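You operate a simulated robot arm through the tools that you are given. There is no shell and no other tool. Be economical: measure what you need, move in short steps, check, and stop when the job is done.

The job below is to be done with a simulated robot arm. You get a single attempt, and the scene is never put back.

## Task
Empty the extractor's tank down the drain pipe.
Fine: VAC off before the plug comes out on to its shelf; plug out and the blue hose end in the pipe before the DUMP valve opens; valve shut again. Where these are worked on the way, their far stop is far enough and under half their travel is too little: dump valve.

The check looks at the end state, three seconds after you hand in, the way a careful person would. Anything else that was tipped, shoved, dropped, spilled or broken makes it a failure.

## Robot
A 7-joint arm with a two-finger parallel gripper, fixed in place. Base frame: the origin is at the foot of the arm, x ahead of it, y to its left, z up. Readings come in mm, degrees, newtons and seconds.
With the tool pointing down near the work surface it reaches from about 400 to 900 mm from the base axis. Its first joint turns from -143.0 to 143.0 degrees. Payload 3 kg.
The tool frame sits at the grasp point between the pads (the TCP): z along the fingers, y along the line on which they close. The tips reach 30 mm beyond it. The gripper opens to 94 mm. The fingers are 28 mm wide and 10 mm thick; the gripper's body (50 by 96 mm) begins 55 mm behind the TCP.
Orientation is that of the tool frame in the base frame, as a unit quaternion [x, y, z, w]. With the fingers straight down and closing along the base's y, the tool's x points along the base's -x, its y along +y and its z along -z.

## Interface
- The arm moves only by the tool drive_tool. Its argument "increments" is a list of rows, each an object of numbers (a shift or turn left out is 0, a gripper value left out holds the last): "rx", "ry", "rz": the turn, a rotation vector about the tool's x, y, z in units of 5 degrees (1.0 is 5 degrees); "dx", "dy", "dz": the shift along the tool's x, y, z in units of 20 mm (1.0 is 20 mm); "fingers": the finger opening in mm, from 0 to 94. In form: [{"rx": .., "ry": .., "rz": .., "dx": .., "dy": .., "dz": .., "fingers": ..}, ...]. A call has 1 to 12 rows; each row shifts and turns the commanded pose from where the row before left it, along the tool's axes as they then stand. A call with a number of a shift or a turn outside -1 to 1 is refused whole. A row lasts 0.2 s, in which the tool goes at most 50 mm and 8.6 degrees; a call with a longer step from one row to the next is refused whole, and so is a gripper value outside its range. Where a pose cannot be reached the arm comes as near as it can. A force on the tool above 90 N (or 10 N above the force at the start of the call, whichever is more), or a blocked arm, ends the call early, and 0.2 s more pass. The fingers move at their own pace (about 72 mm/s each) and stop on an object; they squeeze with about 34 N. The grip force told is the motor's: it shows also when the fingers shut on nothing. Time passes only in rows, and 0.2 s behind the last, so rows that do not move let the fingers close. It gives the time, the measured TCP pose, the force on the tool (base axes), the opening and the grip force at its end, in the units of the frame above (readings bear some noise), with the torque about the TCP (base axes, N m) and any sound that the robot's microphone picked up.
- Cameras (640 x 400 px; columns grow to the right, rows downward): "scene" is fixed at [49.2, -649.7, 1434]; the picture's right is [0.67, -0.74, 0.00], its down [-0.37, -0.33, -0.87] and it looks along [0.64, 0.58, -0.50] (base axes); focal length 367 px, centre (320, 200). "wrist" rides on the gripper at [76, 14, -102] in the tool frame; the picture's right is [-0.18, 0.98, 0.00], its down [-0.75, -0.14, -0.64] and it looks along [-0.63, -0.12, 0.77] (tool axes); focal length 243 px, centre (320, 200). There is no depth. A picture from a camera that has moved, and an enlarged one, comes with that camera's place and axes in the base frame and with its lens.
- camera(camera): a new picture of that camera. No time passes.
- enlarge(camera, box): a new picture of the part [left, top, right, bottom] of that camera's present view, enlarged. No time passes.
- hand_in(): hands the job in; it is judged then, once.

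Go step by step. Nothing tells you positions but the pictures and the camera data: compare them with the known pose of the tool, close in by small moves and look again before you grip or let go. The budget is 120 turns and 64 pictures, counting those below and the enlarged ones. Unless the task says otherwise, let go and move clear before handing in, and close with one line.

The tools are called after "Request:" by a JSON object that holds its "method" and its "body". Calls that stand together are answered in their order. drive_tool: Moves the arm, as the interface text tells. Its arguments: {"type":"object","properties":{"increments":{"type":"array"}},"required":["increments"]} The other tools are called the same way: camera (camera) takes a picture; enlarge (camera, box) takes an enlarged picture of a part of a camera's view; hand_in () hands the job in.

At the start:

```text
clock: 0.0
tool_pos: [479.0, 374.4, 1175.5]
tool_rot: [-0.001, 1.0, 0.0, 0.0]
ft_force: [-0.7, -0.4, 0.0]
ft_torque: [0.0, 0.01, 0.0]
finger_gap: 93.8
finger_force: 0.1
```

scene: 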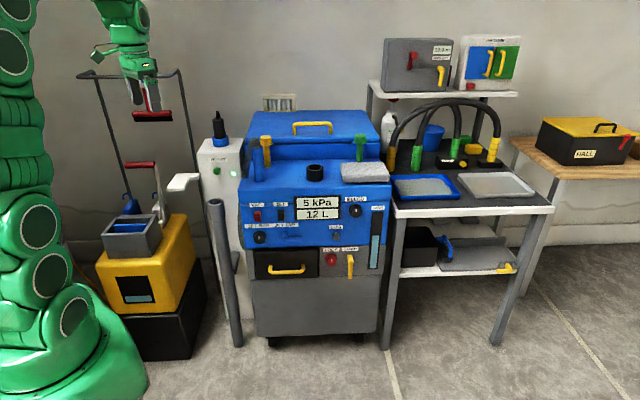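
wrist: 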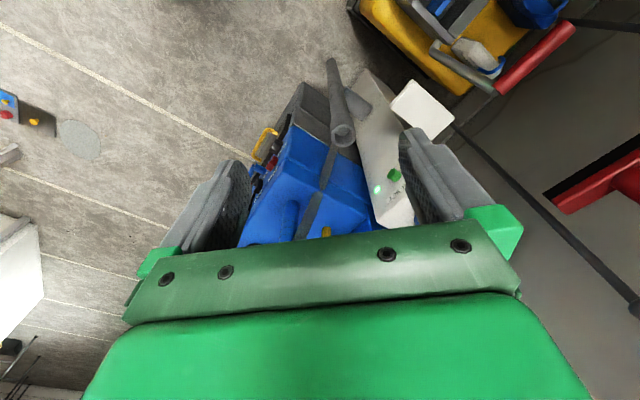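

I see a blue extractor with a display (5 kPa, 12 L), a panel of switches, a gray pipe beside it, and hoses on the bench. I'll look closer before moving.

Request:
{"method": "enlarge", "body": {"camera": "scene", "box": [230, 170, 410, 290]}}

Request:
{"method": "enlarge", "body": {"camera": "scene", "box": [180, 90, 400, 220]}}

Request:
{"method": "enlarge", "body": {"camera": "scene", "box": [370, 80, 560, 210]}}

```text
3.33 times, centred on (320, 230) of scene
camera zoom: at [49.2, -649.7, 1434.0], right [0.67, -0.74, 0.0], down [-0.37, -0.33, -0.87], along [0.64, 0.58, -0.5], focal length 1223 px, centre (320, 100)
```

zoom: 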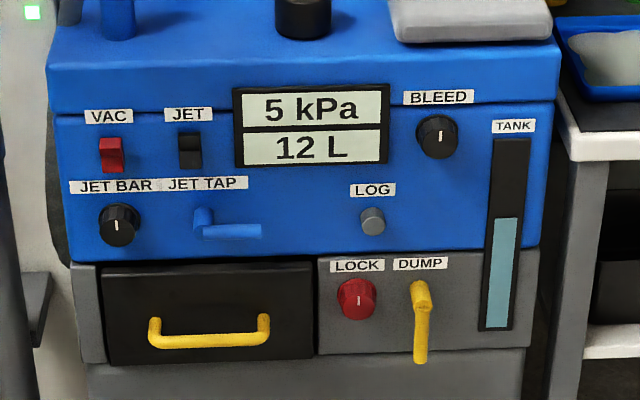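

```text
2.91 times, centred on (290, 155) of scene
camera zoom: at [49.2, -649.7, 1434.0], right [0.67, -0.74, 0.0], down [-0.37, -0.33, -0.87], along [0.64, 0.58, -0.5], focal length 1067 px, centre (407, 331)
```

zoom: 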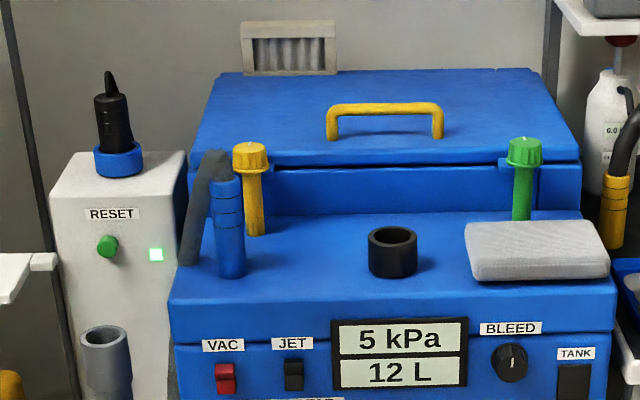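

```text
3.08 times, centred on (465, 145) of scene
camera zoom: at [49.2, -649.7, 1434.0], right [0.67, -0.74, 0.0], down [-0.37, -0.33, -0.87], along [0.64, 0.58, -0.5], focal length 1129 px, centre (-126, 369)
```

zoom: 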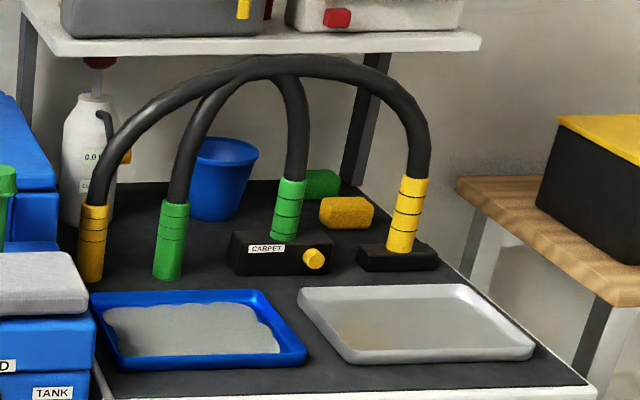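

I've roughly triangulated the pipe top at (637,393,770) and the RESET button at (721,487,835). The machine front faces about (-0.7,-0.7). I'll yaw the wrist camera toward it for better views.

Request:
{"method": "drive_tool", "body": {"increments": [{"rz": -1}, {"rz": -1}, {"rz": -1}, {"rz": -1}, {"rz": -1}, {"rz": -1}, {"rz": -1}, {"rz": -1}, {"rz": -1}]}}

Request:
{"method": "camera", "body": {"camera": "wrist"}}

```text
clock: 2.0
tool_pos: [478.4, 374.2, 1176.2]
tool_rot: [-0.383, 0.924, 0.0, 0.0]
ft_force: [-0.2, 0.2, -0.6]
ft_torque: [0.02, 0.0, -0.02]
finger_gap: 93.9
finger_force: 0.1
```

```text
58 pictures are left
camera wrist: at [415.5, 330.5, 1278.7], right [-0.57, 0.82, 0.0], down [0.63, 0.43, 0.64], along [0.53, 0.36, -0.77], focal length 243 px, centre (320, 200)
```

wrist: 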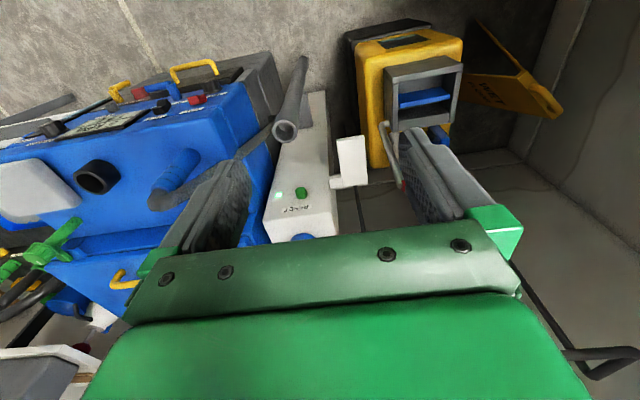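

The view is upside down, but the panel, the blue hose cuff, the pipe and the post are all visible. I'll tilt forward to see the post top and the plug.

Request:
{"method": "drive_tool", "body": {"increments": [{"ry": -1, "dz": -0.5}, {"ry": -1, "dz": -0.5}, {"ry": -1, "dz": -0.5}, {"ry": -1, "dz": -0.5}, {"ry": -1, "dz": -0.5}, {"ry": -1, "dz": -0.5}, {"ry": -1}, {"ry": -1}]}}

Request:
{"method": "camera", "body": {"camera": "wrist"}}

```text
clock: 3.8
tool_pos: [469.0, 364.7, 1233.6]
tool_rot: [-0.36, 0.868, 0.13, 0.316]
ft_force: [0.3, 0.0, -0.1]
ft_torque: [-0.02, -0.01, -0.02]
finger_gap: 94.0
finger_force: 0.1
```

```text
57 pictures are left
camera wrist: at [372.3, 287.8, 1263.5], right [-0.6, 0.79, 0.12], down [0.22, 0.02, 0.98], along [0.77, 0.61, -0.18], focal length 243 px, centre (320, 200)
```

wrist: 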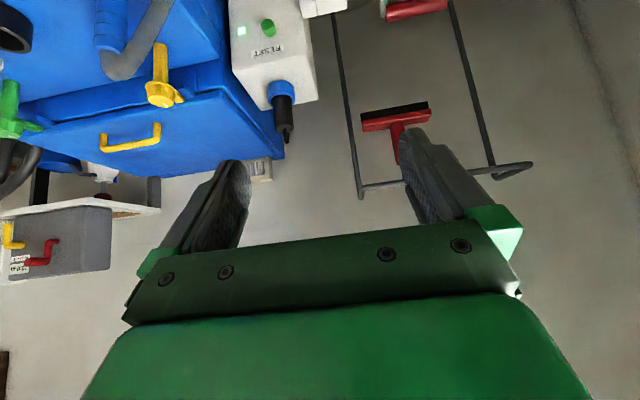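

The plug ring triangulates to about (795,549,912), so it's a long reach. I'll tilt back a bit to see the shelf, the pipe and the post in detail.

Request:
{"method": "drive_tool", "body": {"increments": [{"ry": 1}, {"ry": 1}, {"ry": 1}, {"ry": 1}]}}

Request:
{"method": "camera", "body": {"camera": "wrist"}}

Request:
{"method": "enlarge", "body": {"camera": "wrist", "box": [200, 0, 400, 125]}}

Request:
{"method": "enlarge", "body": {"camera": "scene", "box": [150, 90, 270, 230]}}

```text
clock: 4.8
tool_pos: [470.3, 364.9, 1233.3]
tool_rot: [-0.376, 0.91, 0.066, 0.159]
ft_force: [-0.7, 0.5, -0.5]
ft_torque: [0.04, -0.01, 0.03]
finger_gap: 94.2
finger_force: 0.0
```

```text
56 pictures are left
camera wrist: at [385.0, 300.4, 1304.5], right [-0.57, 0.82, 0.06], down [0.45, 0.25, 0.86], along [0.69, 0.52, -0.51], focal length 243 px, centre (320, 200)
```

wrist: 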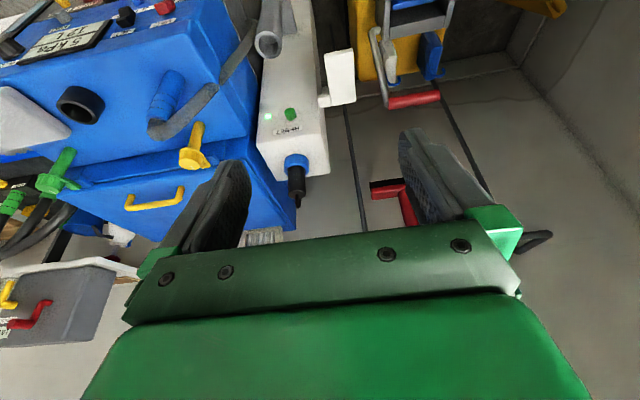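

```text
3.20 times, centred on (300, 62) of wrist
camera zoom: at [385.0, 300.4, 1304.5], right [-0.57, 0.82, 0.06], down [0.45, 0.25, 0.86], along [0.69, 0.52, -0.51], focal length 776 px, centre (384, 640)
```

zoom: 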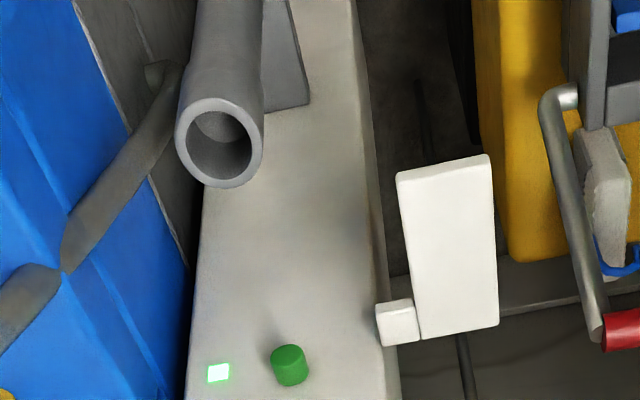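

```text
2.86 times, centred on (210, 160) of scene
camera zoom: at [49.2, -649.7, 1434.0], right [0.67, -0.74, 0.0], down [-0.37, -0.33, -0.87], along [0.64, 0.58, -0.5], focal length 1048 px, centre (634, 314)
```

zoom: 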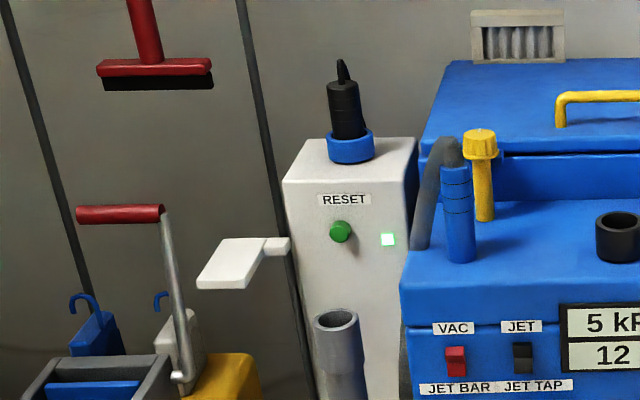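

Key estimates: VAC switch (686,215,767), blue cuff (741,256,922), plug ring (795,549,912), pipe top (637,393,770) and shelf about (597,545,814). The panel faces exactly 45°. I'll move in front of VAC.

Request:
{"method": "drive_tool", "body": {"increments": [{"dx": 0.65, "dy": -0.645, "dz": 1}, {"dx": 0.65, "dy": -0.645, "dz": 1}, {"dx": 0.65, "dy": -0.645, "dz": 1}, {"dx": 0.65, "dy": -0.645, "dz": 1}, {"dx": 0.65, "dy": -0.645, "dz": 1}, {"dx": 0.65, "dy": -0.645, "dz": 1}, {"dx": 0.65, "dy": -0.645, "dz": 1}, {"dx": 0.65, "dy": -0.645, "dz": 1}, {"dx": 0.65, "dy": -0.645, "dz": 1}, {"dx": 0.65, "dy": -0.645, "dz": 1}]}}

Request:
{"method": "drive_tool", "body": {"increments": [{"dx": 0.65, "dy": -0.645, "dz": 1}, {"dx": 0.65, "dy": -0.645, "dz": 1}, {"dx": 0.65, "dy": -0.645, "dz": 1}, {"dx": 0.65, "dy": -0.645, "dz": 1}, {"dx": 0.65, "dy": -0.645, "dz": 1}, {"dx": 0.65, "dy": -0.645, "dz": 1}, {"dx": 0.65, "dy": -0.645, "dz": 1}, {"dx": 0.65, "dy": -0.645, "dz": 1}, {"dx": 0.65, "dy": -0.645, "dz": 1}, {"dx": 0.65, "dy": -0.645, "dz": 1}]}}

Request:
{"method": "drive_tool", "body": {"increments": [{"ry": -1}, {"ry": -1}, {"ry": -1}, {"ry": -1}, {"ry": -1}, {"ry": -1}, {"ry": -1}, {"ry": -1}, {"ry": -1}, {"ry": -1}]}}

Request:
{"method": "camera", "body": {"camera": "wrist"}}

```text
clock: 7.0
tool_pos: [523.1, 235.5, 1002.2]
tool_rot: [-0.376, 0.91, 0.066, 0.161]
ft_force: [-0.4, 0.2, -1.3]
ft_torque: [0.0, -0.03, 0.0]
finger_gap: 94.0
finger_force: 0.1
```

```text
clock: 9.2
tool_pos: [576.2, 106.3, 767.7]
tool_rot: [-0.377, 0.91, 0.067, 0.16]
ft_force: [0.3, 0.7, 0.1]
ft_torque: [-0.01, 0.02, 0.01]
finger_gap: 93.9
finger_force: 0.1
```

```text
clock: 11.4
tool_pos: [588.0, 110.5, 778.3]
tool_rot: [-0.343, 0.828, 0.17, 0.409]
ft_force: [-1.1, -0.8, 0.9]
ft_torque: [-0.01, 0.01, -0.01]
finger_gap: 94.0
finger_force: 0.0
out of reach, approached as far as the arm can: row 7, 8, 9, 10
```

```text
53 pictures are left
camera wrist: at [488.1, 30.5, 780.8], right [-0.62, 0.77, 0.15], down [0.06, -0.14, 0.99], along [0.79, 0.62, 0.03], focal length 243 px, centre (320, 200)
```

wrist: 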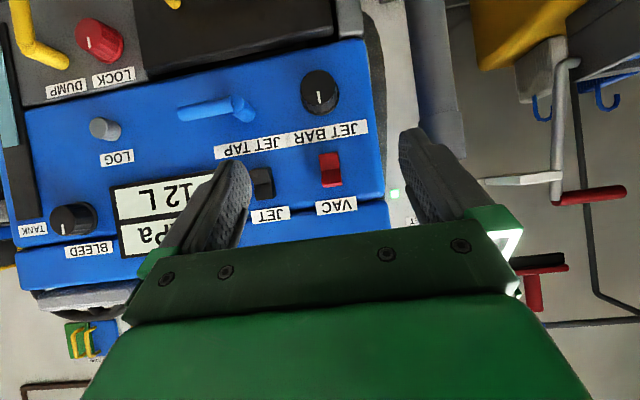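

The tilt saturates near 49° here, which is still enough for pressing. I'll look closely at the VAC rocker.

Request:
{"method": "enlarge", "body": {"camera": "wrist", "box": [230, 60, 410, 220]}}

Request:
{"method": "enlarge", "body": {"camera": "scene", "box": [240, 195, 300, 235]}}

```text
2.50 times, centred on (320, 140) of wrist
camera zoom: at [488.1, 30.5, 780.8], right [-0.62, 0.77, 0.15], down [0.06, -0.14, 0.99], along [0.79, 0.62, 0.03], focal length 606 px, centre (320, 350)
```

zoom: 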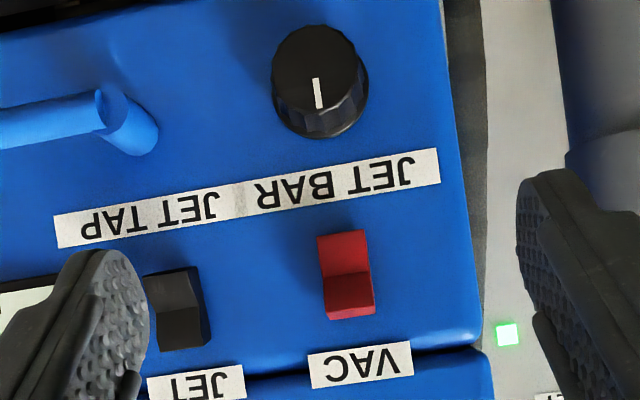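

```text
10.00 times, centred on (270, 215) of scene
camera zoom: at [49.2, -649.7, 1434.0], right [0.67, -0.74, 0.0], down [-0.37, -0.33, -0.87], along [0.64, 0.58, -0.5], focal length 3668 px, centre (820, 50)
```

zoom: 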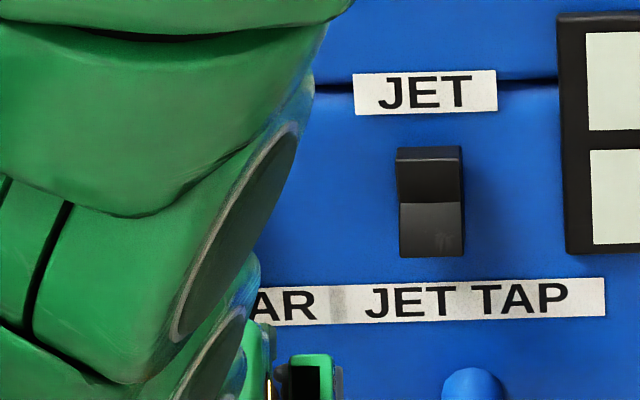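

VAC's rocker centre is about (691,212,760). I'll back off the tilt that couldn't be reached and close the fingers.

Request:
{"method": "drive_tool", "body": {"increments": [{"ry": 0.5, "fingers": 0}, {"ry": 0.5}, {"fingers": 0}, {"fingers": 0}]}}

```text
clock: 12.4
tool_pos: [587.7, 110.0, 778.5]
tool_rot: [-0.347, 0.838, 0.161, 0.39]
ft_force: [0.7, 0.4, 0.1]
ft_torque: [0.0, 0.0, -0.01]
finger_gap: 0.1
finger_force: 32.7
```

Request:
{"method": "drive_tool", "body": {"increments": [{"dx": -0.39, "dz": 0.865}, {"dx": -0.39, "dz": 0.865}, {"dx": -0.39, "dz": 0.865}, {"dx": -0.39, "dz": 0.865}]}}

Request:
{"method": "camera", "body": {"camera": "wrist"}}

```text
clock: 13.4
tool_pos: [638.9, 162.7, 756.6]
tool_rot: [-0.347, 0.837, 0.162, 0.39]
ft_force: [-0.4, -0.3, 0.8]
ft_torque: [-0.01, 0.01, -0.02]
finger_gap: 0.0
finger_force: 32.7
```

```text
50 pictures are left
camera wrist: at [539.1, 82.9, 764.6], right [-0.61, 0.78, 0.14], down [0.1, -0.11, 0.99], along [0.79, 0.62, -0.01], focal length 243 px, centre (320, 200)
```

wrist: 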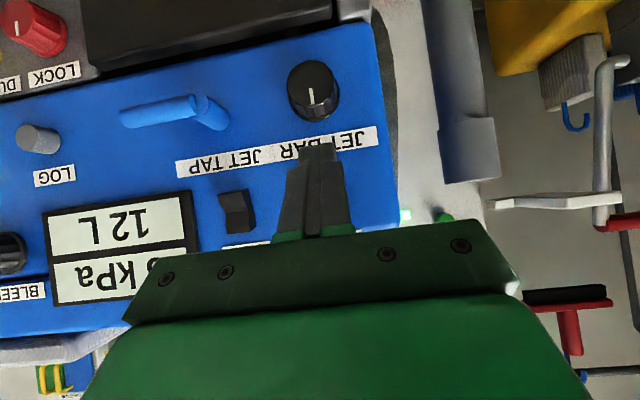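

The closed fingertips line up with VAC's lower half. I'll creep forward.

Request:
{"method": "drive_tool", "body": {"increments": [{"dx": -0.48, "dz": 0.574}, {"dx": -0.48, "dz": 0.574}]}}

Request:
{"method": "drive_tool", "body": {"increments": [{"dx": -0.13, "dz": 0.153}]}}

Request:
{"method": "enlarge", "body": {"camera": "wrist", "box": [200, 60, 440, 260]}}

```text
clock: 14.0
tool_pos: [661.4, 182.9, 757.9]
tool_rot: [-0.346, 0.837, 0.162, 0.391]
ft_force: [-0.3, -0.2, 0.0]
ft_torque: [0.03, -0.02, 0.02]
finger_gap: 0.1
finger_force: 33.1
```

```text
clock: 14.4
tool_pos: [664.3, 186.5, 757.2]
tool_rot: [-0.348, 0.837, 0.163, 0.39]
ft_force: [-0.5, 0.4, 0.6]
ft_torque: [0.02, 0.0, 0.0]
finger_gap: 0.0
finger_force: 33.4
```

```text
2.00 times, centred on (320, 160) of wrist
camera zoom: at [563.8, 107.2, 765.2], right [-0.61, 0.78, 0.14], down [0.1, -0.11, 0.99], along [0.79, 0.62, -0.01], focal length 485 px, centre (320, 280)
```

zoom: 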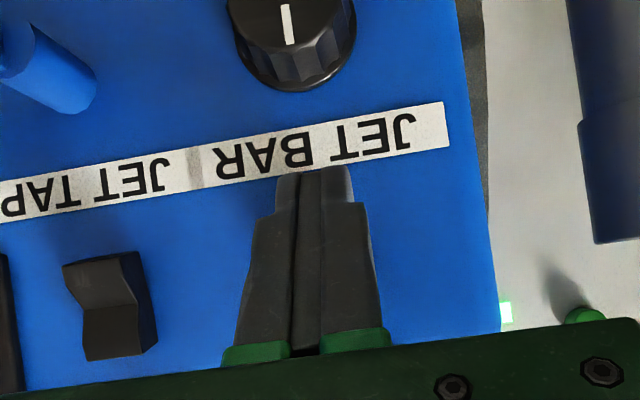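

Request:
{"method": "drive_tool", "body": {"increments": [{"dx": -0.13, "dz": 0.153}]}}

Request:
{"method": "drive_tool", "body": {"increments": [{"dx": -0.1, "dz": 0.12}]}}

Request:
{"method": "drive_tool", "body": {"increments": [{"dx": -0.1, "dz": 0.12}]}}

```text
clock: 14.8
tool_pos: [664.5, 187.7, 756.1]
tool_rot: [-0.347, 0.838, 0.162, 0.389]
ft_force: [-28.6, -29.6, 6.9]
ft_torque: [-0.3, -0.09, -0.04]
finger_gap: 0.0
finger_force: 32.8
```

```text
clock: 15.2
tool_pos: [664.8, 189.0, 754.2]
tool_rot: [-0.346, 0.84, 0.162, 0.386]
ft_force: [-8.3, -9.4, 2.4]
ft_torque: [0.04, 0.09, 0.0]
finger_gap: 0.0
finger_force: 33.2
stopped in row 1: the force on the tool passed its limit at 101 N (the readings are from after the stop); the commanded pose is now the measured one
```

```text
clock: 15.6
tool_pos: [667.1, 188.7, 753.3]
tool_rot: [-0.345, 0.841, 0.162, 0.383]
ft_force: [-57.9, -58.5, 13.8]
ft_torque: [-0.3, 0.08, -0.02]
finger_gap: 0.1
finger_force: 33.0
```

The contact is stiff with no click, so I'll back off and look.

Request:
{"method": "drive_tool", "body": {"increments": [{"dx": 0.6, "dz": -0.76}, {"dx": 0.6, "dz": -0.76}, {"dx": 0.6, "dz": -0.76}, {"dx": 0.6, "dz": -0.76}, {"dx": 0.6, "dz": -0.76}, {"dx": 0.6, "dz": -0.76}]}}

Request:
{"method": "enlarge", "body": {"camera": "wrist", "box": [230, 60, 410, 220]}}

Request:
{"method": "enlarge", "body": {"camera": "scene", "box": [240, 190, 350, 240]}}

```text
clock: 17.0
tool_pos: [586.8, 109.6, 759.7]
tool_rot: [-0.346, 0.839, 0.162, 0.387]
ft_force: [-0.5, -0.3, -0.1]
ft_torque: [0.0, -0.04, 0.03]
finger_gap: 0.2
finger_force: 32.9
```

```text
2.50 times, centred on (320, 140) of wrist
camera zoom: at [486.3, 29.6, 768.9], right [-0.61, 0.78, 0.14], down [0.1, -0.1, 0.99], along [0.79, 0.62, -0.02], focal length 606 px, centre (320, 350)
```

zoom: 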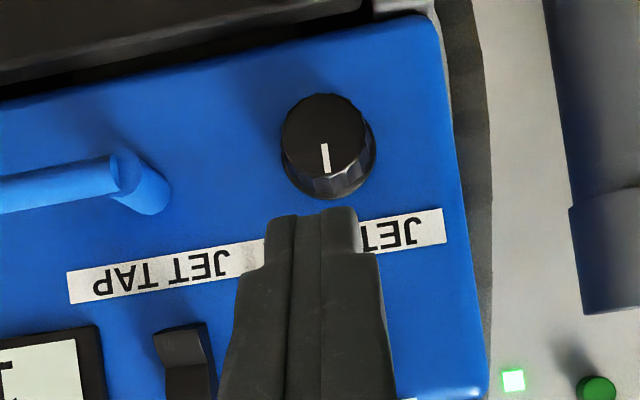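

```text
5.82 times, centred on (295, 215) of scene
camera zoom: at [49.2, -649.7, 1434.0], right [0.67, -0.74, 0.0], down [-0.37, -0.33, -0.87], along [0.64, 0.58, -0.5], focal length 2134 px, centre (466, 113)
```

zoom: 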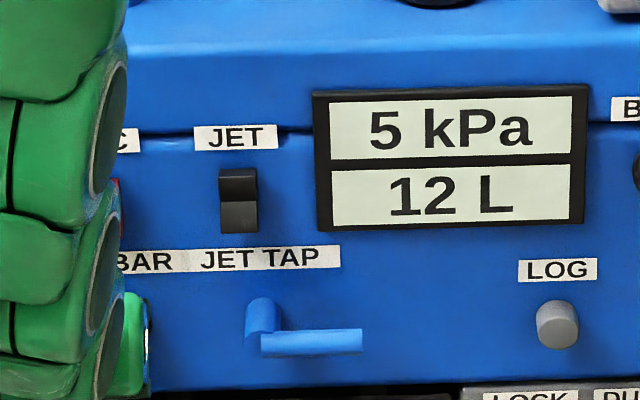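

Request:
{"method": "drive_tool", "body": {"increments": [{"fingers": 90, "dz": -0.5}, {"fingers": 90}, {"fingers": 90}, {"fingers": 90}]}}

Request:
{"method": "enlarge", "body": {"camera": "wrist", "box": [240, 130, 360, 230]}}

```text
clock: 18.0
tool_pos: [580.0, 104.6, 766.5]
tool_rot: [-0.346, 0.84, 0.161, 0.385]
ft_force: [0.0, 0.9, 0.1]
ft_torque: [0.03, -0.02, -0.02]
finger_gap: 90.0
finger_force: 0.0
```

```text
4.00 times, centred on (300, 180) of wrist
camera zoom: at [480.5, 24.4, 775.3], right [-0.61, 0.78, 0.14], down [0.1, -0.1, 0.99], along [0.79, 0.62, -0.02], focal length 970 px, centre (400, 280)
```

zoom: 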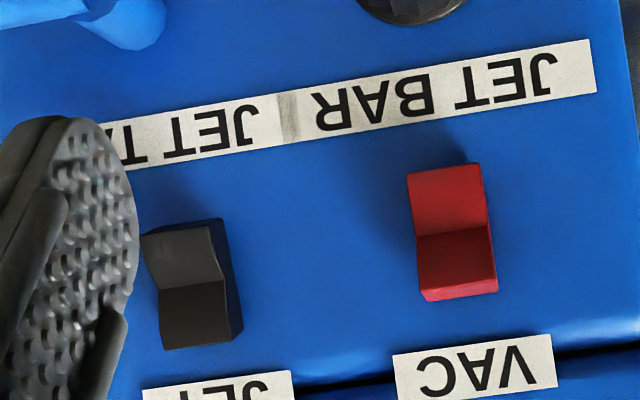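

VAC's upper end sticks out, so pressing the upper half turns it off. I'll realign higher with the fingers closed.

Request:
{"method": "drive_tool", "body": {"increments": [{"fingers": 0}, {"fingers": 0}, {"fingers": 0}, {"dx": -0.915, "dy": -0.036, "dz": 0.844}, {"dx": -0.915, "dy": -0.036, "dz": 0.844}, {"dx": -0.915, "dy": -0.036, "dz": 0.844}, {"dx": -0.915, "dy": -0.036, "dz": 0.844}]}}

Request:
{"method": "drive_tool", "body": {"increments": [{"dx": -0.2, "dz": 0.24}, {"dx": -0.1, "dz": 0.12}]}}

Request:
{"method": "drive_tool", "body": {"increments": [{"dx": -0.13, "dz": 0.155}]}}

```text
clock: 19.6
tool_pos: [652.9, 170.7, 778.9]
tool_rot: [-0.346, 0.839, 0.162, 0.387]
ft_force: [0.5, 0.2, 0.1]
ft_torque: [-0.01, 0.0, 0.03]
finger_gap: 0.1
finger_force: 33.1
```

```text
clock: 20.2
tool_pos: [659.0, 177.6, 777.5]
tool_rot: [-0.346, 0.839, 0.162, 0.386]
ft_force: [0.8, -0.1, 0.2]
ft_torque: [-0.02, -0.05, 0.01]
finger_gap: 0.1
finger_force: 32.8
```

```text
clock: 20.6
tool_pos: [661.6, 180.2, 778.0]
tool_rot: [-0.345, 0.84, 0.161, 0.386]
ft_force: [0.4, -0.3, -0.3]
ft_torque: [0.0, -0.01, -0.01]
finger_gap: 0.0
finger_force: 33.5
```

Request:
{"method": "drive_tool", "body": {"increments": [{"dx": -0.13, "dz": 0.155}]}}

Request:
{"method": "drive_tool", "body": {"increments": [{"dx": -0.1, "dz": 0.12}]}}

Request:
{"method": "drive_tool", "body": {"increments": [{"dx": -0.1, "dz": 0.12}]}}

```text
clock: 21.0
tool_pos: [664.5, 184.4, 778.6]
tool_rot: [-0.346, 0.84, 0.162, 0.386]
ft_force: [-3.9, -4.5, 2.2]
ft_torque: [0.0, 0.03, 0.01]
finger_gap: 0.2
finger_force: 33.3
```

```text
clock: 21.4
tool_pos: [667.7, 185.9, 779.3]
tool_rot: [-0.344, 0.841, 0.161, 0.386]
ft_force: [-23.2, -23.4, 23.5]
ft_torque: [0.34, -0.32, 0.04]
finger_gap: 0.1
finger_force: 32.7
```

```text
clock: 21.8
tool_pos: [667.5, 184.2, 778.0]
tool_rot: [-0.346, 0.84, 0.162, 0.385]
ft_force: [-24.8, -16.9, 19.7]
ft_torque: [0.37, -0.11, 0.13]
finger_gap: 0.0
finger_force: 32.7
stopped in row 1: the force on the tool passed its limit at 107 N (the readings are from after the stop); the commanded pose is now the measured one
```

Request:
{"method": "drive_tool", "body": {"increments": [{"dx": 0.6, "dz": -0.76}, {"dx": 0.6, "dz": -0.76}, {"dx": 0.6, "dz": -0.76}, {"dx": 0.6, "dz": -0.76}, {"dx": 0.6, "dz": -0.76}, {"fingers": 90}, {"fingers": 90}, {"fingers": 90}]}}

Request:
{"method": "enlarge", "body": {"camera": "wrist", "box": [180, 110, 360, 230]}}

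Request:
{"method": "enlarge", "body": {"camera": "scene", "box": [240, 180, 400, 280]}}

```text
clock: 23.6
tool_pos: [599.7, 115.7, 781.7]
tool_rot: [-0.345, 0.84, 0.162, 0.385]
ft_force: [0.5, -0.9, -0.2]
ft_torque: [-0.02, -0.01, 0.01]
finger_gap: 90.1
finger_force: 0.1
```

```text
3.33 times, centred on (270, 170) of wrist
camera zoom: at [498.9, 37.2, 790.8], right [-0.61, 0.78, 0.14], down [0.11, -0.1, 0.99], along [0.79, 0.62, -0.02], focal length 809 px, centre (487, 300)
```

zoom: 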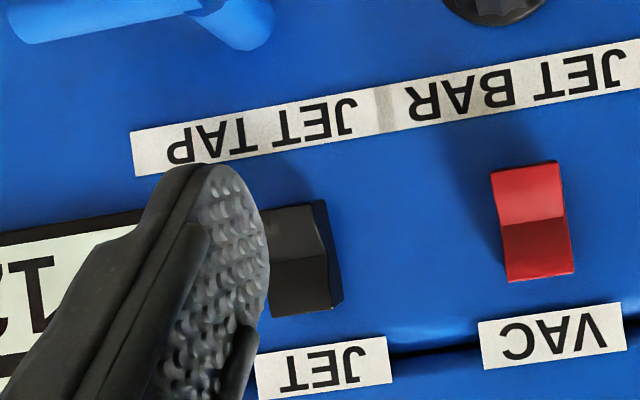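

```text
4.00 times, centred on (320, 230) of scene
camera zoom: at [49.2, -649.7, 1434.0], right [0.67, -0.74, 0.0], down [-0.37, -0.33, -0.87], along [0.64, 0.58, -0.5], focal length 1467 px, centre (320, 80)
```

zoom: 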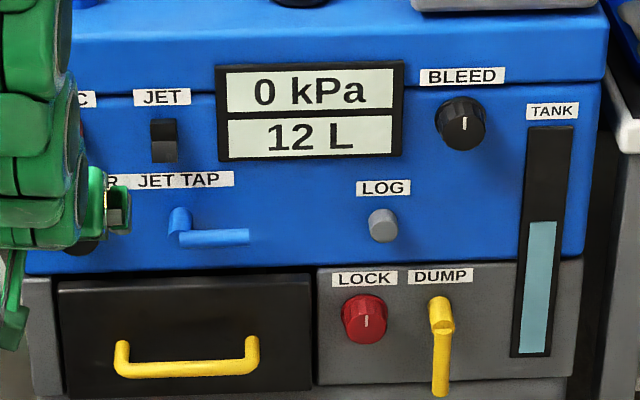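

The display reads 0 kPa, so VAC is off. Next is the plug: I'll raise the tool and move toward the post top.

Request:
{"method": "drive_tool", "body": {"increments": [{"dx": -0.925, "dz": -0.783}, {"dx": -0.925, "dz": -0.783}, {"dx": -0.925, "dz": -0.783}, {"dx": -0.925, "dz": -0.783}, {"dx": -0.925, "dz": -0.783}, {"dx": -0.925, "dz": -0.783}, {"dx": -0.925, "dz": -0.783}, {"dx": -0.925, "dz": -0.783}, {"dx": -0.925, "dz": -0.783}, {"dx": -0.925, "dz": -0.783}, {"dx": -0.925, "dz": -0.783}, {"dx": -0.925, "dz": -0.783}]}}

Request:
{"method": "drive_tool", "body": {"increments": [{"dx": -0.7, "dy": 0.7, "dz": 0.8, "fingers": 75}, {"dx": -0.7, "dy": 0.7, "dz": 0.8}, {"dx": -0.7, "dy": 0.7, "dz": 0.8}, {"dx": -0.7, "dy": 0.7, "dz": 0.8}, {"dx": -0.7, "dy": 0.7, "dz": 0.8}, {"dx": -0.7, "dy": 0.7, "dz": 0.8}, {"dx": -0.7, "dy": 0.7, "dz": 0.8}, {"dx": -0.7, "dy": 0.7, "dz": 0.8}, {"dx": -0.7, "dy": 0.7, "dz": 0.8}, {"dx": -0.7, "dy": 0.7, "dz": 0.8}, {"dx": -0.7, "dy": 0.7, "dz": 0.8}, {"dx": -0.7, "dy": 0.7, "dz": 0.8}]}}

Request:
{"method": "camera", "body": {"camera": "wrist"}}

```text
clock: 26.2
tool_pos: [601.7, 118.0, 1073.7]
tool_rot: [-0.346, 0.841, 0.162, 0.384]
ft_force: [-0.3, 0.2, 0.7]
ft_torque: [-0.01, 0.02, -0.01]
finger_gap: 89.7
finger_force: 0.1
```

```text
clock: 28.8
tool_pos: [665.6, 417.4, 1077.3]
tool_rot: [-0.345, 0.84, 0.162, 0.386]
ft_force: [-0.1, -0.6, 0.0]
ft_torque: [0.01, -0.04, 0.03]
finger_gap: 75.1
finger_force: 0.0
```

```text
43 pictures are left
camera wrist: at [564.4, 338.6, 1085.9], right [-0.61, 0.78, 0.15], down [0.1, -0.1, 0.99], along [0.79, 0.62, -0.02], focal length 243 px, centre (320, 200)
```

wrist: 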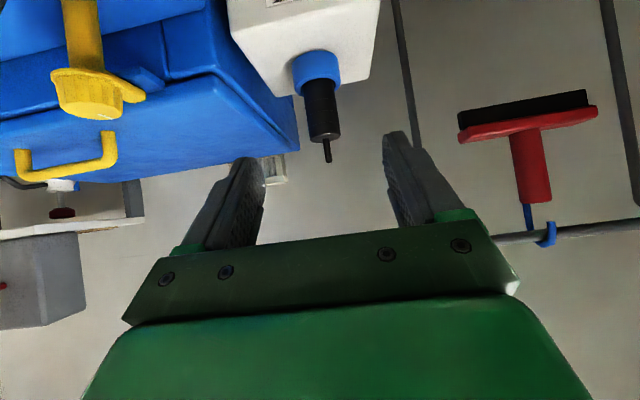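

The plug body centre is about (790,538,970) and the gripper is already laterally aligned. I'll advance along the tool axis and check.

Request:
{"method": "drive_tool", "body": {"increments": [{"dx": -0.137, "dz": 0.93}, {"dx": -0.137, "dz": 0.93}, {"dx": -0.137, "dz": 0.93}, {"dx": -0.137, "dz": 0.93}, {"dx": -0.137, "dz": 0.93}, {"dx": -0.137, "dz": 0.93}, {"dx": -0.137, "dz": 0.93}]}}

Request:
{"method": "camera", "body": {"camera": "wrist"}}

```text
clock: 30.4
tool_pos: [744.1, 494.9, 1006.7]
tool_rot: [-0.345, 0.84, 0.162, 0.386]
ft_force: [-0.3, -0.1, 0.6]
ft_torque: [0.02, -0.02, -0.01]
finger_gap: 75.3
finger_force: 0.2
```

```text
42 pictures are left
camera wrist: at [643.2, 416.3, 1015.7], right [-0.61, 0.78, 0.14], down [0.1, -0.1, 0.99], along [0.79, 0.62, -0.02], focal length 243 px, centre (320, 200)
```

wrist: 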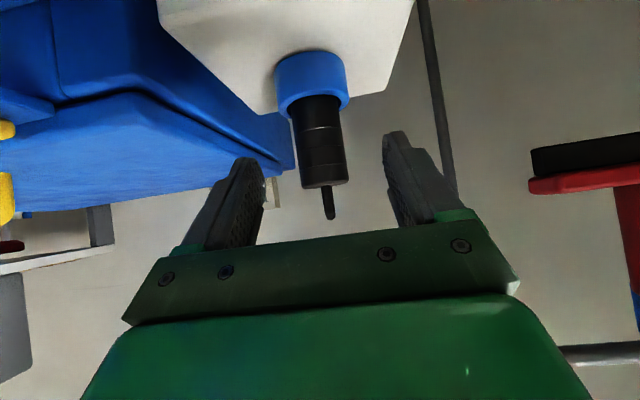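

Request:
{"method": "drive_tool", "body": {"increments": [{"dx": -0.18, "dz": 0.875}, {"dx": -0.18, "dz": 0.875}, {"dx": -0.18, "dz": 0.875}, {"dx": -0.18, "dz": 0.875}]}}

Request:
{"method": "camera", "body": {"camera": "wrist"}}

```text
clock: 31.4
tool_pos: [787.8, 539.5, 970.2]
tool_rot: [-0.345, 0.84, 0.161, 0.386]
ft_force: [0.2, 0.4, 0.2]
ft_torque: [0.0, 0.06, 0.03]
finger_gap: 75.0
finger_force: 0.1
```

```text
41 pictures are left
camera wrist: at [687.1, 460.8, 980.4], right [-0.61, 0.78, 0.14], down [0.11, -0.1, 0.99], along [0.79, 0.62, -0.02], focal length 243 px, centre (320, 200)
```

wrist: 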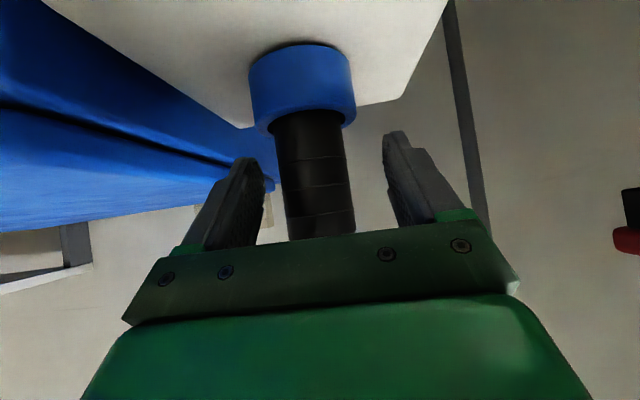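

The plug sits between the pads, so I'll close the fingers.

Request:
{"method": "drive_tool", "body": {"increments": [{"fingers": 20}, {"fingers": 20}, {"fingers": 20}, {"fingers": 20}]}}

Request:
{"method": "drive_tool", "body": {"increments": [{"dx": -0.3, "dz": -0.25}, {"dx": -0.3, "dz": -0.25}]}}

```text
clock: 32.4
tool_pos: [788.0, 538.8, 972.5]
tool_rot: [-0.345, 0.84, 0.161, 0.386]
ft_force: [17.8, -14.2, 6.5]
ft_torque: [-0.47, -0.76, -0.52]
finger_gap: 40.8
finger_force: 33.8
```

```text
clock: 33.0
tool_pos: [786.9, 540.1, 986.4]
tool_rot: [-0.346, 0.841, 0.162, 0.384]
ft_force: [13.9, -13.9, -6.8]
ft_torque: [-0.99, -0.67, -0.4]
finger_gap: 41.6
finger_force: 33.8
```

Request:
{"method": "drive_tool", "body": {"increments": [{"dx": -0.4, "dy": -0.05, "dz": -0.33}, {"dx": -0.4, "dy": -0.05, "dz": -0.33}, {"dx": -0.4, "dz": -0.33}, {"dx": -0.4, "dz": -0.33}]}}

Request:
{"method": "camera", "body": {"camera": "wrist"}}

```text
clock: 34.0
tool_pos: [789.3, 538.7, 1028.6]
tool_rot: [-0.345, 0.84, 0.161, 0.386]
ft_force: [1.1, -0.3, -1.5]
ft_torque: [0.02, 0.02, 0.01]
finger_gap: 40.2
finger_force: 33.6
```

```text
40 pictures are left
camera wrist: at [688.9, 459.2, 1037.9], right [-0.61, 0.78, 0.14], down [0.11, -0.1, 0.99], along [0.79, 0.62, -0.02], focal length 243 px, centre (320, 200)
```

wrist: 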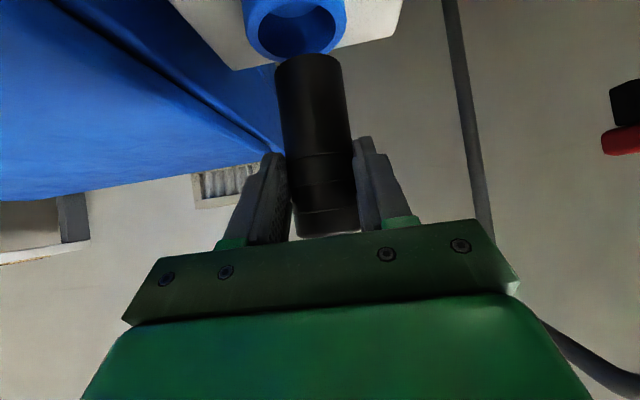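

The plug is out and held cleanly, its bottom about 72 mm below the TCP. I'll carry it back and over in front of the shelf.

Request:
{"method": "drive_tool", "body": {"increments": [{"dx": -0.7, "dz": -0.6}, {"dx": 0.775, "dz": -0.99}, {"dx": 0.775, "dz": -0.99}, {"dx": 0.775, "dy": 0.7, "dz": -0.99}, {"dx": 0.775, "dy": 0.7, "dz": -0.99}, {"dx": 0.775, "dy": 0.7, "dz": -0.99}, {"dx": 0.775, "dy": 0.7, "dz": -0.99}, {"dx": 0.775, "dy": 0.7, "dz": -0.99}, {"dx": 0.775, "dy": 0.7, "dz": -0.99}, {"dx": 0.775, "dy": 0.7, "dz": -0.99}, {"dx": 0.775, "dy": 0.7, "dz": -0.99}, {"dy": 1}]}}

Request:
{"method": "camera", "body": {"camera": "wrist"}}

```text
clock: 36.6
tool_pos: [518.1, 454.9, 1058.2]
tool_rot: [-0.346, 0.841, 0.161, 0.385]
ft_force: [0.3, 0.2, -0.9]
ft_torque: [-0.02, 0.04, 0.0]
finger_gap: 40.3
finger_force: 34.4
```

```text
39 pictures are left
camera wrist: at [417.9, 375.0, 1067.5], right [-0.61, 0.78, 0.14], down [0.11, -0.1, 0.99], along [0.79, 0.62, -0.02], focal length 243 px, centre (320, 200)
```

wrist: 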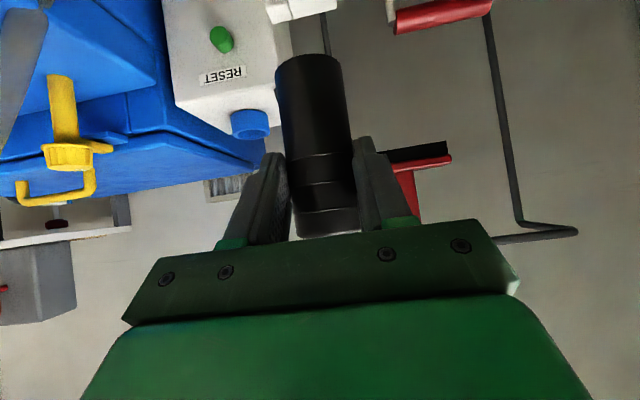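

Request:
{"method": "drive_tool", "body": {"increments": [{"dx": 0.7, "dz": 0.59}, {"dx": 0.7, "dz": 0.59}, {"dx": 0.7, "dz": 0.59}, {"dx": 0.7, "dz": 0.59}, {"dx": 0.7, "dz": 0.59}, {"dx": 0.7, "dz": 0.59}]}}

Request:
{"method": "camera", "body": {"camera": "wrist"}}

Request:
{"method": "enlarge", "body": {"camera": "scene", "box": [150, 90, 270, 230]}}

```text
clock: 38.0
tool_pos: [516.2, 454.3, 949.1]
tool_rot: [-0.346, 0.841, 0.161, 0.384]
ft_force: [0.0, 0.0, -1.1]
ft_torque: [-0.02, -0.03, 0.01]
finger_gap: 40.3
finger_force: 33.9
```

```text
38 pictures are left
camera wrist: at [416.2, 374.7, 958.1], right [-0.61, 0.78, 0.14], down [0.11, -0.1, 0.99], along [0.79, 0.62, -0.02], focal length 243 px, centre (320, 200)
```

wrist: 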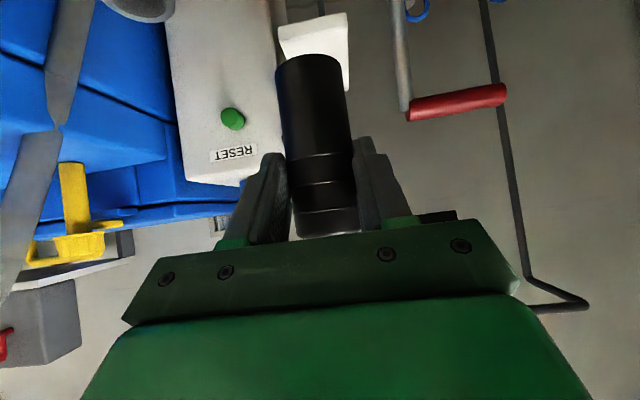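

```text
2.86 times, centred on (210, 160) of scene
camera zoom: at [49.2, -649.7, 1434.0], right [0.67, -0.74, 0.0], down [-0.37, -0.33, -0.87], along [0.64, 0.58, -0.5], focal length 1048 px, centre (634, 314)
```

zoom: 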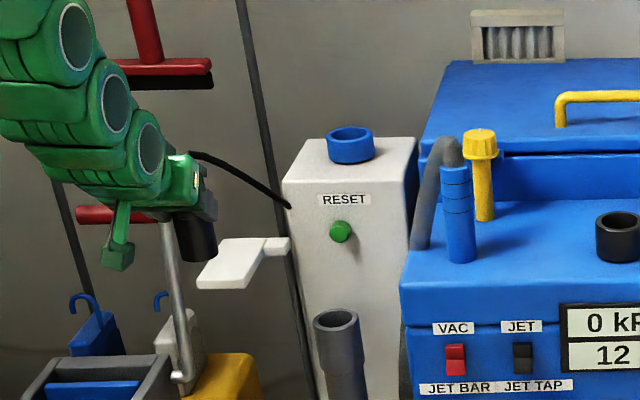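

The shelf top is at about z 817, centred near (592,543), and the RESET LED is out. I'll move the plug above the shelf.

Request:
{"method": "drive_tool", "body": {"increments": [{"dx": -0.44, "dy": 0.076, "dz": 0.9}, {"dx": -0.44, "dy": 0.076, "dz": 0.9}, {"dx": -0.44, "dy": 0.076, "dz": 0.9}, {"dx": -0.44, "dy": 0.076, "dz": 0.9}, {"dx": -0.44, "dy": 0.076, "dz": 0.9}, {"dx": -0.44, "dy": 0.076, "dz": 0.9}]}}

Request:
{"method": "camera", "body": {"camera": "wrist"}}

Request:
{"method": "enlarge", "body": {"camera": "scene", "box": [150, 120, 250, 220]}}

```text
clock: 39.4
tool_pos: [593.4, 544.4, 919.4]
tool_rot: [-0.344, 0.841, 0.161, 0.386]
ft_force: [-0.5, -1.0, -1.4]
ft_torque: [0.0, 0.01, 0.01]
finger_gap: 40.1
finger_force: 33.8
```

```text
36 pictures are left
camera wrist: at [493.0, 465.3, 928.2], right [-0.61, 0.78, 0.14], down [0.1, -0.1, 0.99], along [0.79, 0.62, -0.02], focal length 243 px, centre (320, 200)
```

wrist: 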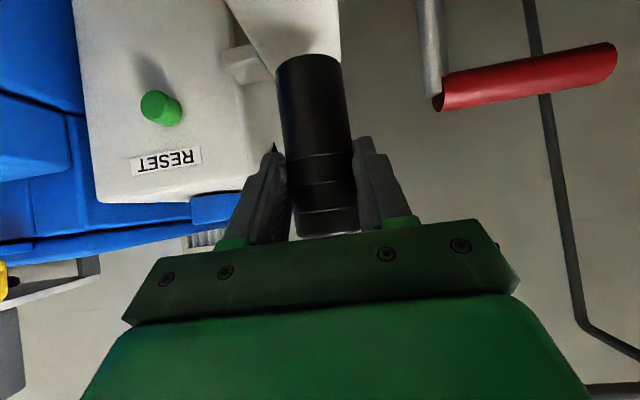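

```text
4.00 times, centred on (200, 170) of scene
camera zoom: at [49.2, -649.7, 1434.0], right [0.67, -0.74, 0.0], down [-0.37, -0.33, -0.87], along [0.64, 0.58, -0.5], focal length 1467 px, centre (800, 320)
```

zoom: 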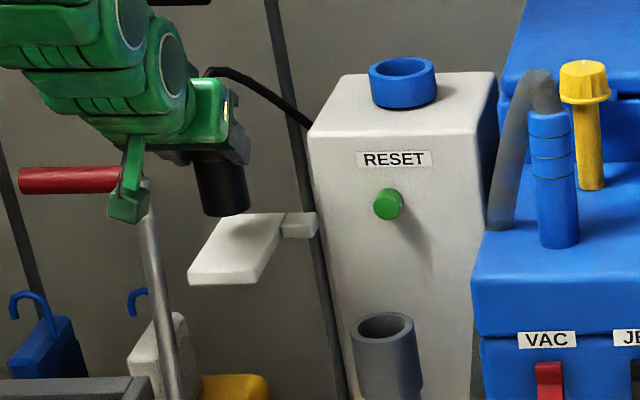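

I need to shift about 11 mm toward the post to centre on the shelf, then lower gently.

Request:
{"method": "drive_tool", "body": {"increments": [{"dy": -0.3}, {"dy": -0.25}, {"dx": 0.38, "dz": 0.32}, {"dx": 0.38, "dz": 0.32}]}}

Request:
{"method": "camera", "body": {"camera": "wrist"}}

Request:
{"method": "enlarge", "body": {"camera": "scene", "box": [160, 130, 240, 200]}}

```text
clock: 40.4
tool_pos: [601.4, 534.9, 898.5]
tool_rot: [-0.346, 0.84, 0.161, 0.385]
ft_force: [-0.3, -1.5, -0.4]
ft_torque: [-0.02, 0.0, 0.0]
finger_gap: 40.5
finger_force: 33.8
```

```text
34 pictures are left
camera wrist: at [500.4, 456.0, 908.1], right [-0.61, 0.78, 0.14], down [0.11, -0.1, 0.99], along [0.79, 0.62, -0.02], focal length 243 px, centre (320, 200)
```

wrist: 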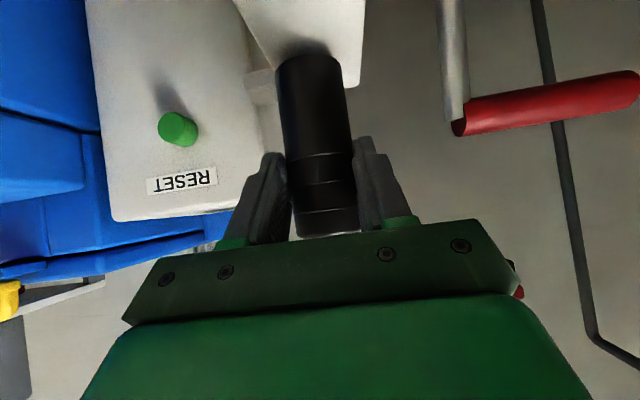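

```text
5.71 times, centred on (200, 165) of scene
camera zoom: at [49.2, -649.7, 1434.0], right [0.67, -0.74, 0.0], down [-0.37, -0.33, -0.87], along [0.64, 0.58, -0.5], focal length 2096 px, centre (1006, 400)
```

zoom: 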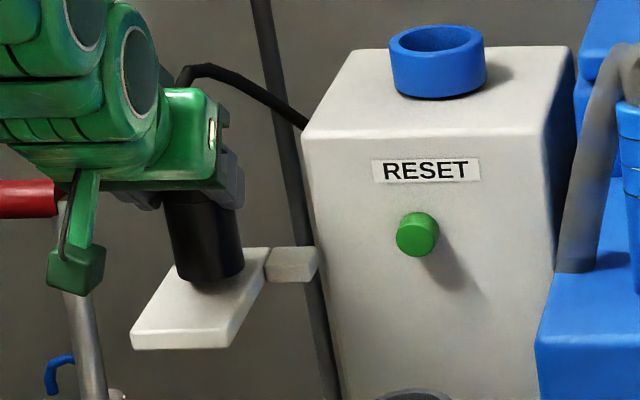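

The plug is centred over the shelf. I'll lower it to contact.

Request:
{"method": "drive_tool", "body": {"increments": [{"dx": 0.23, "dz": 0.194}, {"dx": 0.077, "dz": 0.065}]}}

Request:
{"method": "drive_tool", "body": {"increments": [{"dx": 0.115, "dz": 0.097}]}}

Request:
{"method": "drive_tool", "body": {"increments": [{"dx": 0.115, "dz": 0.097}]}}

```text
clock: 41.0
tool_pos: [601.0, 535.2, 889.8]
tool_rot: [-0.345, 0.84, 0.161, 0.386]
ft_force: [0.8, -0.3, -0.5]
ft_torque: [-0.04, 0.02, 0.03]
finger_gap: 40.5
finger_force: 34.4
```

```text
clock: 41.4
tool_pos: [600.6, 534.5, 887.8]
tool_rot: [-0.345, 0.84, 0.161, 0.386]
ft_force: [-1.0, -0.2, 2.3]
ft_torque: [0.04, -0.05, 0.02]
finger_gap: 40.5
finger_force: 34.3
```

```text
clock: 41.8
tool_pos: [601.3, 536.1, 887.8]
tool_rot: [-0.345, 0.839, 0.162, 0.387]
ft_force: [-6.8, -2.2, 29.5]
ft_torque: [0.4, -0.21, 0.12]
finger_gap: 40.6
finger_force: 33.8
```

Contact at z≈888. I'll relax the push and open.

Request:
{"method": "drive_tool", "body": {"increments": [{"dx": -0.1, "dz": -0.085}, {"fingers": 62}, {"fingers": 62}, {"fingers": 62}]}}

Request:
{"method": "camera", "body": {"camera": "wrist"}}

```text
clock: 42.8
tool_pos: [599.1, 534.6, 887.3]
tool_rot: [-0.345, 0.84, 0.161, 0.385]
ft_force: [0.3, -0.1, 0.5]
ft_torque: [0.03, 0.02, -0.01]
finger_gap: 62.0
finger_force: 0.1
```

```text
32 pictures are left
camera wrist: at [499.8, 456.0, 896.7], right [-0.61, 0.78, 0.14], down [0.11, -0.1, 0.99], along [0.79, 0.62, -0.02], focal length 243 px, centre (320, 200)
```

wrist: 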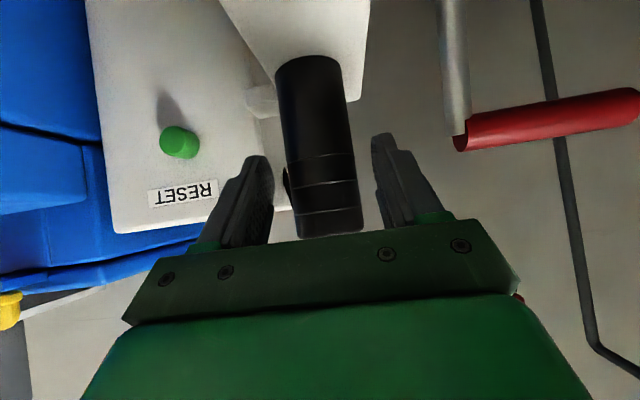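

The plug stands on the shelf. I'll retreat along the tool axis.

Request:
{"method": "drive_tool", "body": {"increments": [{"dz": -0.5}, {"dz": -0.8}, {"dz": -1}, {"dz": -1}, {"dz": -1}, {"dz": -1}, {"dz": -1}, {"dz": -1}]}}

Request:
{"method": "camera", "body": {"camera": "wrist"}}

```text
clock: 44.6
tool_pos: [521.6, 456.3, 983.3]
tool_rot: [-0.346, 0.84, 0.162, 0.386]
ft_force: [0.3, 0.5, -0.2]
ft_torque: [-0.01, 0.01, -0.01]
finger_gap: 62.0
finger_force: 0.1
```

```text
31 pictures are left
camera wrist: at [421.9, 377.7, 992.2], right [-0.61, 0.78, 0.14], down [0.11, -0.1, 0.99], along [0.79, 0.62, -0.02], focal length 243 px, centre (320, 200)
```

wrist: 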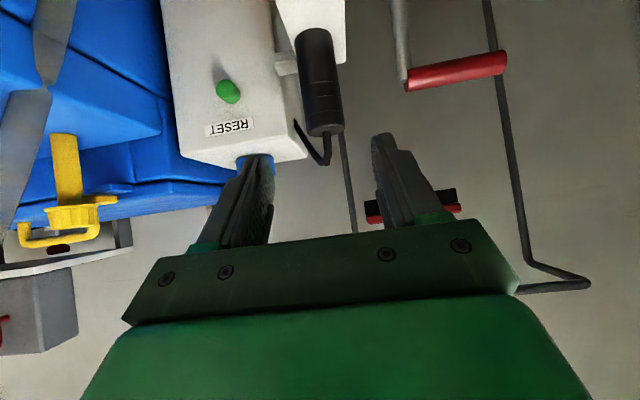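

The plug is settled with its cord slack. Now I'll view the blue hose cuff from the front.

Request:
{"method": "drive_tool", "body": {"increments": [{"dx": 0.08, "dy": -0.987, "dz": -0.374}, {"dx": 0.08, "dy": -0.987, "dz": -0.374}, {"dx": 0.08, "dy": -0.987, "dz": -0.374}, {"dx": 0.08, "dy": -0.987, "dz": -0.374}, {"dx": 0.08, "dy": -0.987, "dz": -0.374}, {"dx": 0.08, "dy": -0.987, "dz": -0.374}, {"dx": 0.08, "dy": -0.987, "dz": -0.374}, {"dx": 0.08, "dy": -0.987, "dz": -0.374}]}}

Request:
{"method": "drive_tool", "body": {"increments": [{"dx": 0.08, "dy": -0.987, "dz": -0.374}, {"dx": 0.08, "dy": -0.987, "dz": -0.374}, {"dx": 0.08, "dy": -0.987, "dz": -0.374}, {"dx": 0.08, "dy": -0.987, "dz": -0.374}, {"dx": 0.08, "dy": -0.987, "dz": -0.374}, {"dx": 0.08, "dy": -0.987, "dz": -0.374}, {"dx": 0.08, "dy": -0.987, "dz": -0.374}]}}

Request:
{"method": "camera", "body": {"camera": "wrist"}}

```text
clock: 46.4
tool_pos: [595.1, 307.1, 1012.8]
tool_rot: [-0.345, 0.84, 0.161, 0.386]
ft_force: [-0.1, -0.6, 0.2]
ft_torque: [0.01, 0.01, 0.01]
finger_gap: 62.0
finger_force: 0.0
```

```text
clock: 48.0
tool_pos: [658.5, 176.2, 1035.1]
tool_rot: [-0.346, 0.84, 0.162, 0.385]
ft_force: [-0.7, 0.8, 0.5]
ft_torque: [-0.02, 0.01, 0.01]
finger_gap: 62.1
finger_force: 0.0
```

```text
30 pictures are left
camera wrist: at [558.3, 96.7, 1045.0], right [-0.61, 0.78, 0.14], down [0.11, -0.1, 0.99], along [0.79, 0.62, -0.02], focal length 243 px, centre (320, 200)
```

wrist: 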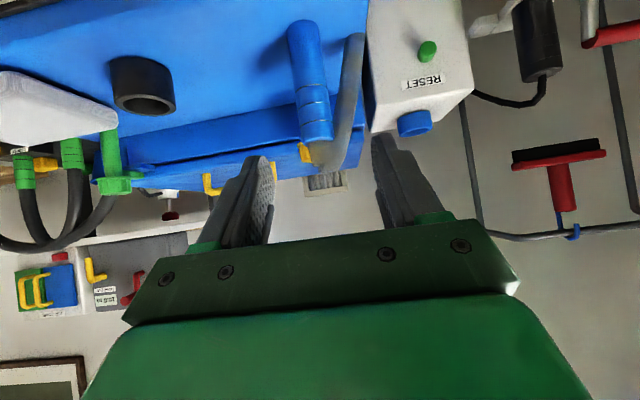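

Request:
{"method": "enlarge", "body": {"camera": "wrist", "box": [250, 0, 410, 200]}}

Request:
{"method": "enlarge", "body": {"camera": "scene", "box": [205, 125, 305, 235]}}

```text
2.00 times, centred on (330, 100) of wrist
camera zoom: at [558.3, 96.7, 1045.0], right [-0.61, 0.78, 0.14], down [0.11, -0.1, 0.99], along [0.79, 0.62, -0.02], focal length 485 px, centre (300, 400)
```

zoom: 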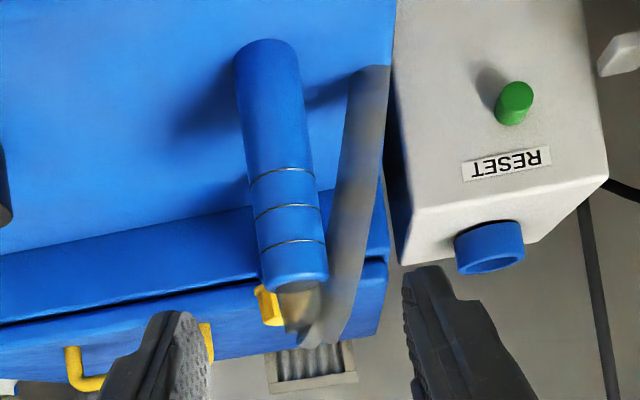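

```text
3.64 times, centred on (255, 180) of scene
camera zoom: at [49.2, -649.7, 1434.0], right [0.67, -0.74, 0.0], down [-0.37, -0.33, -0.87], along [0.64, 0.58, -0.5], focal length 1334 px, centre (556, 273)
```

zoom: 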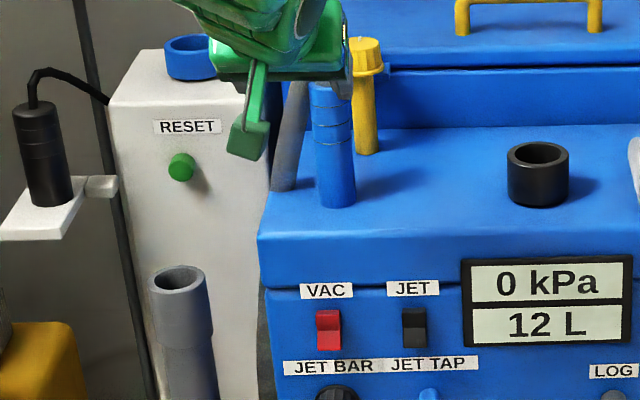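

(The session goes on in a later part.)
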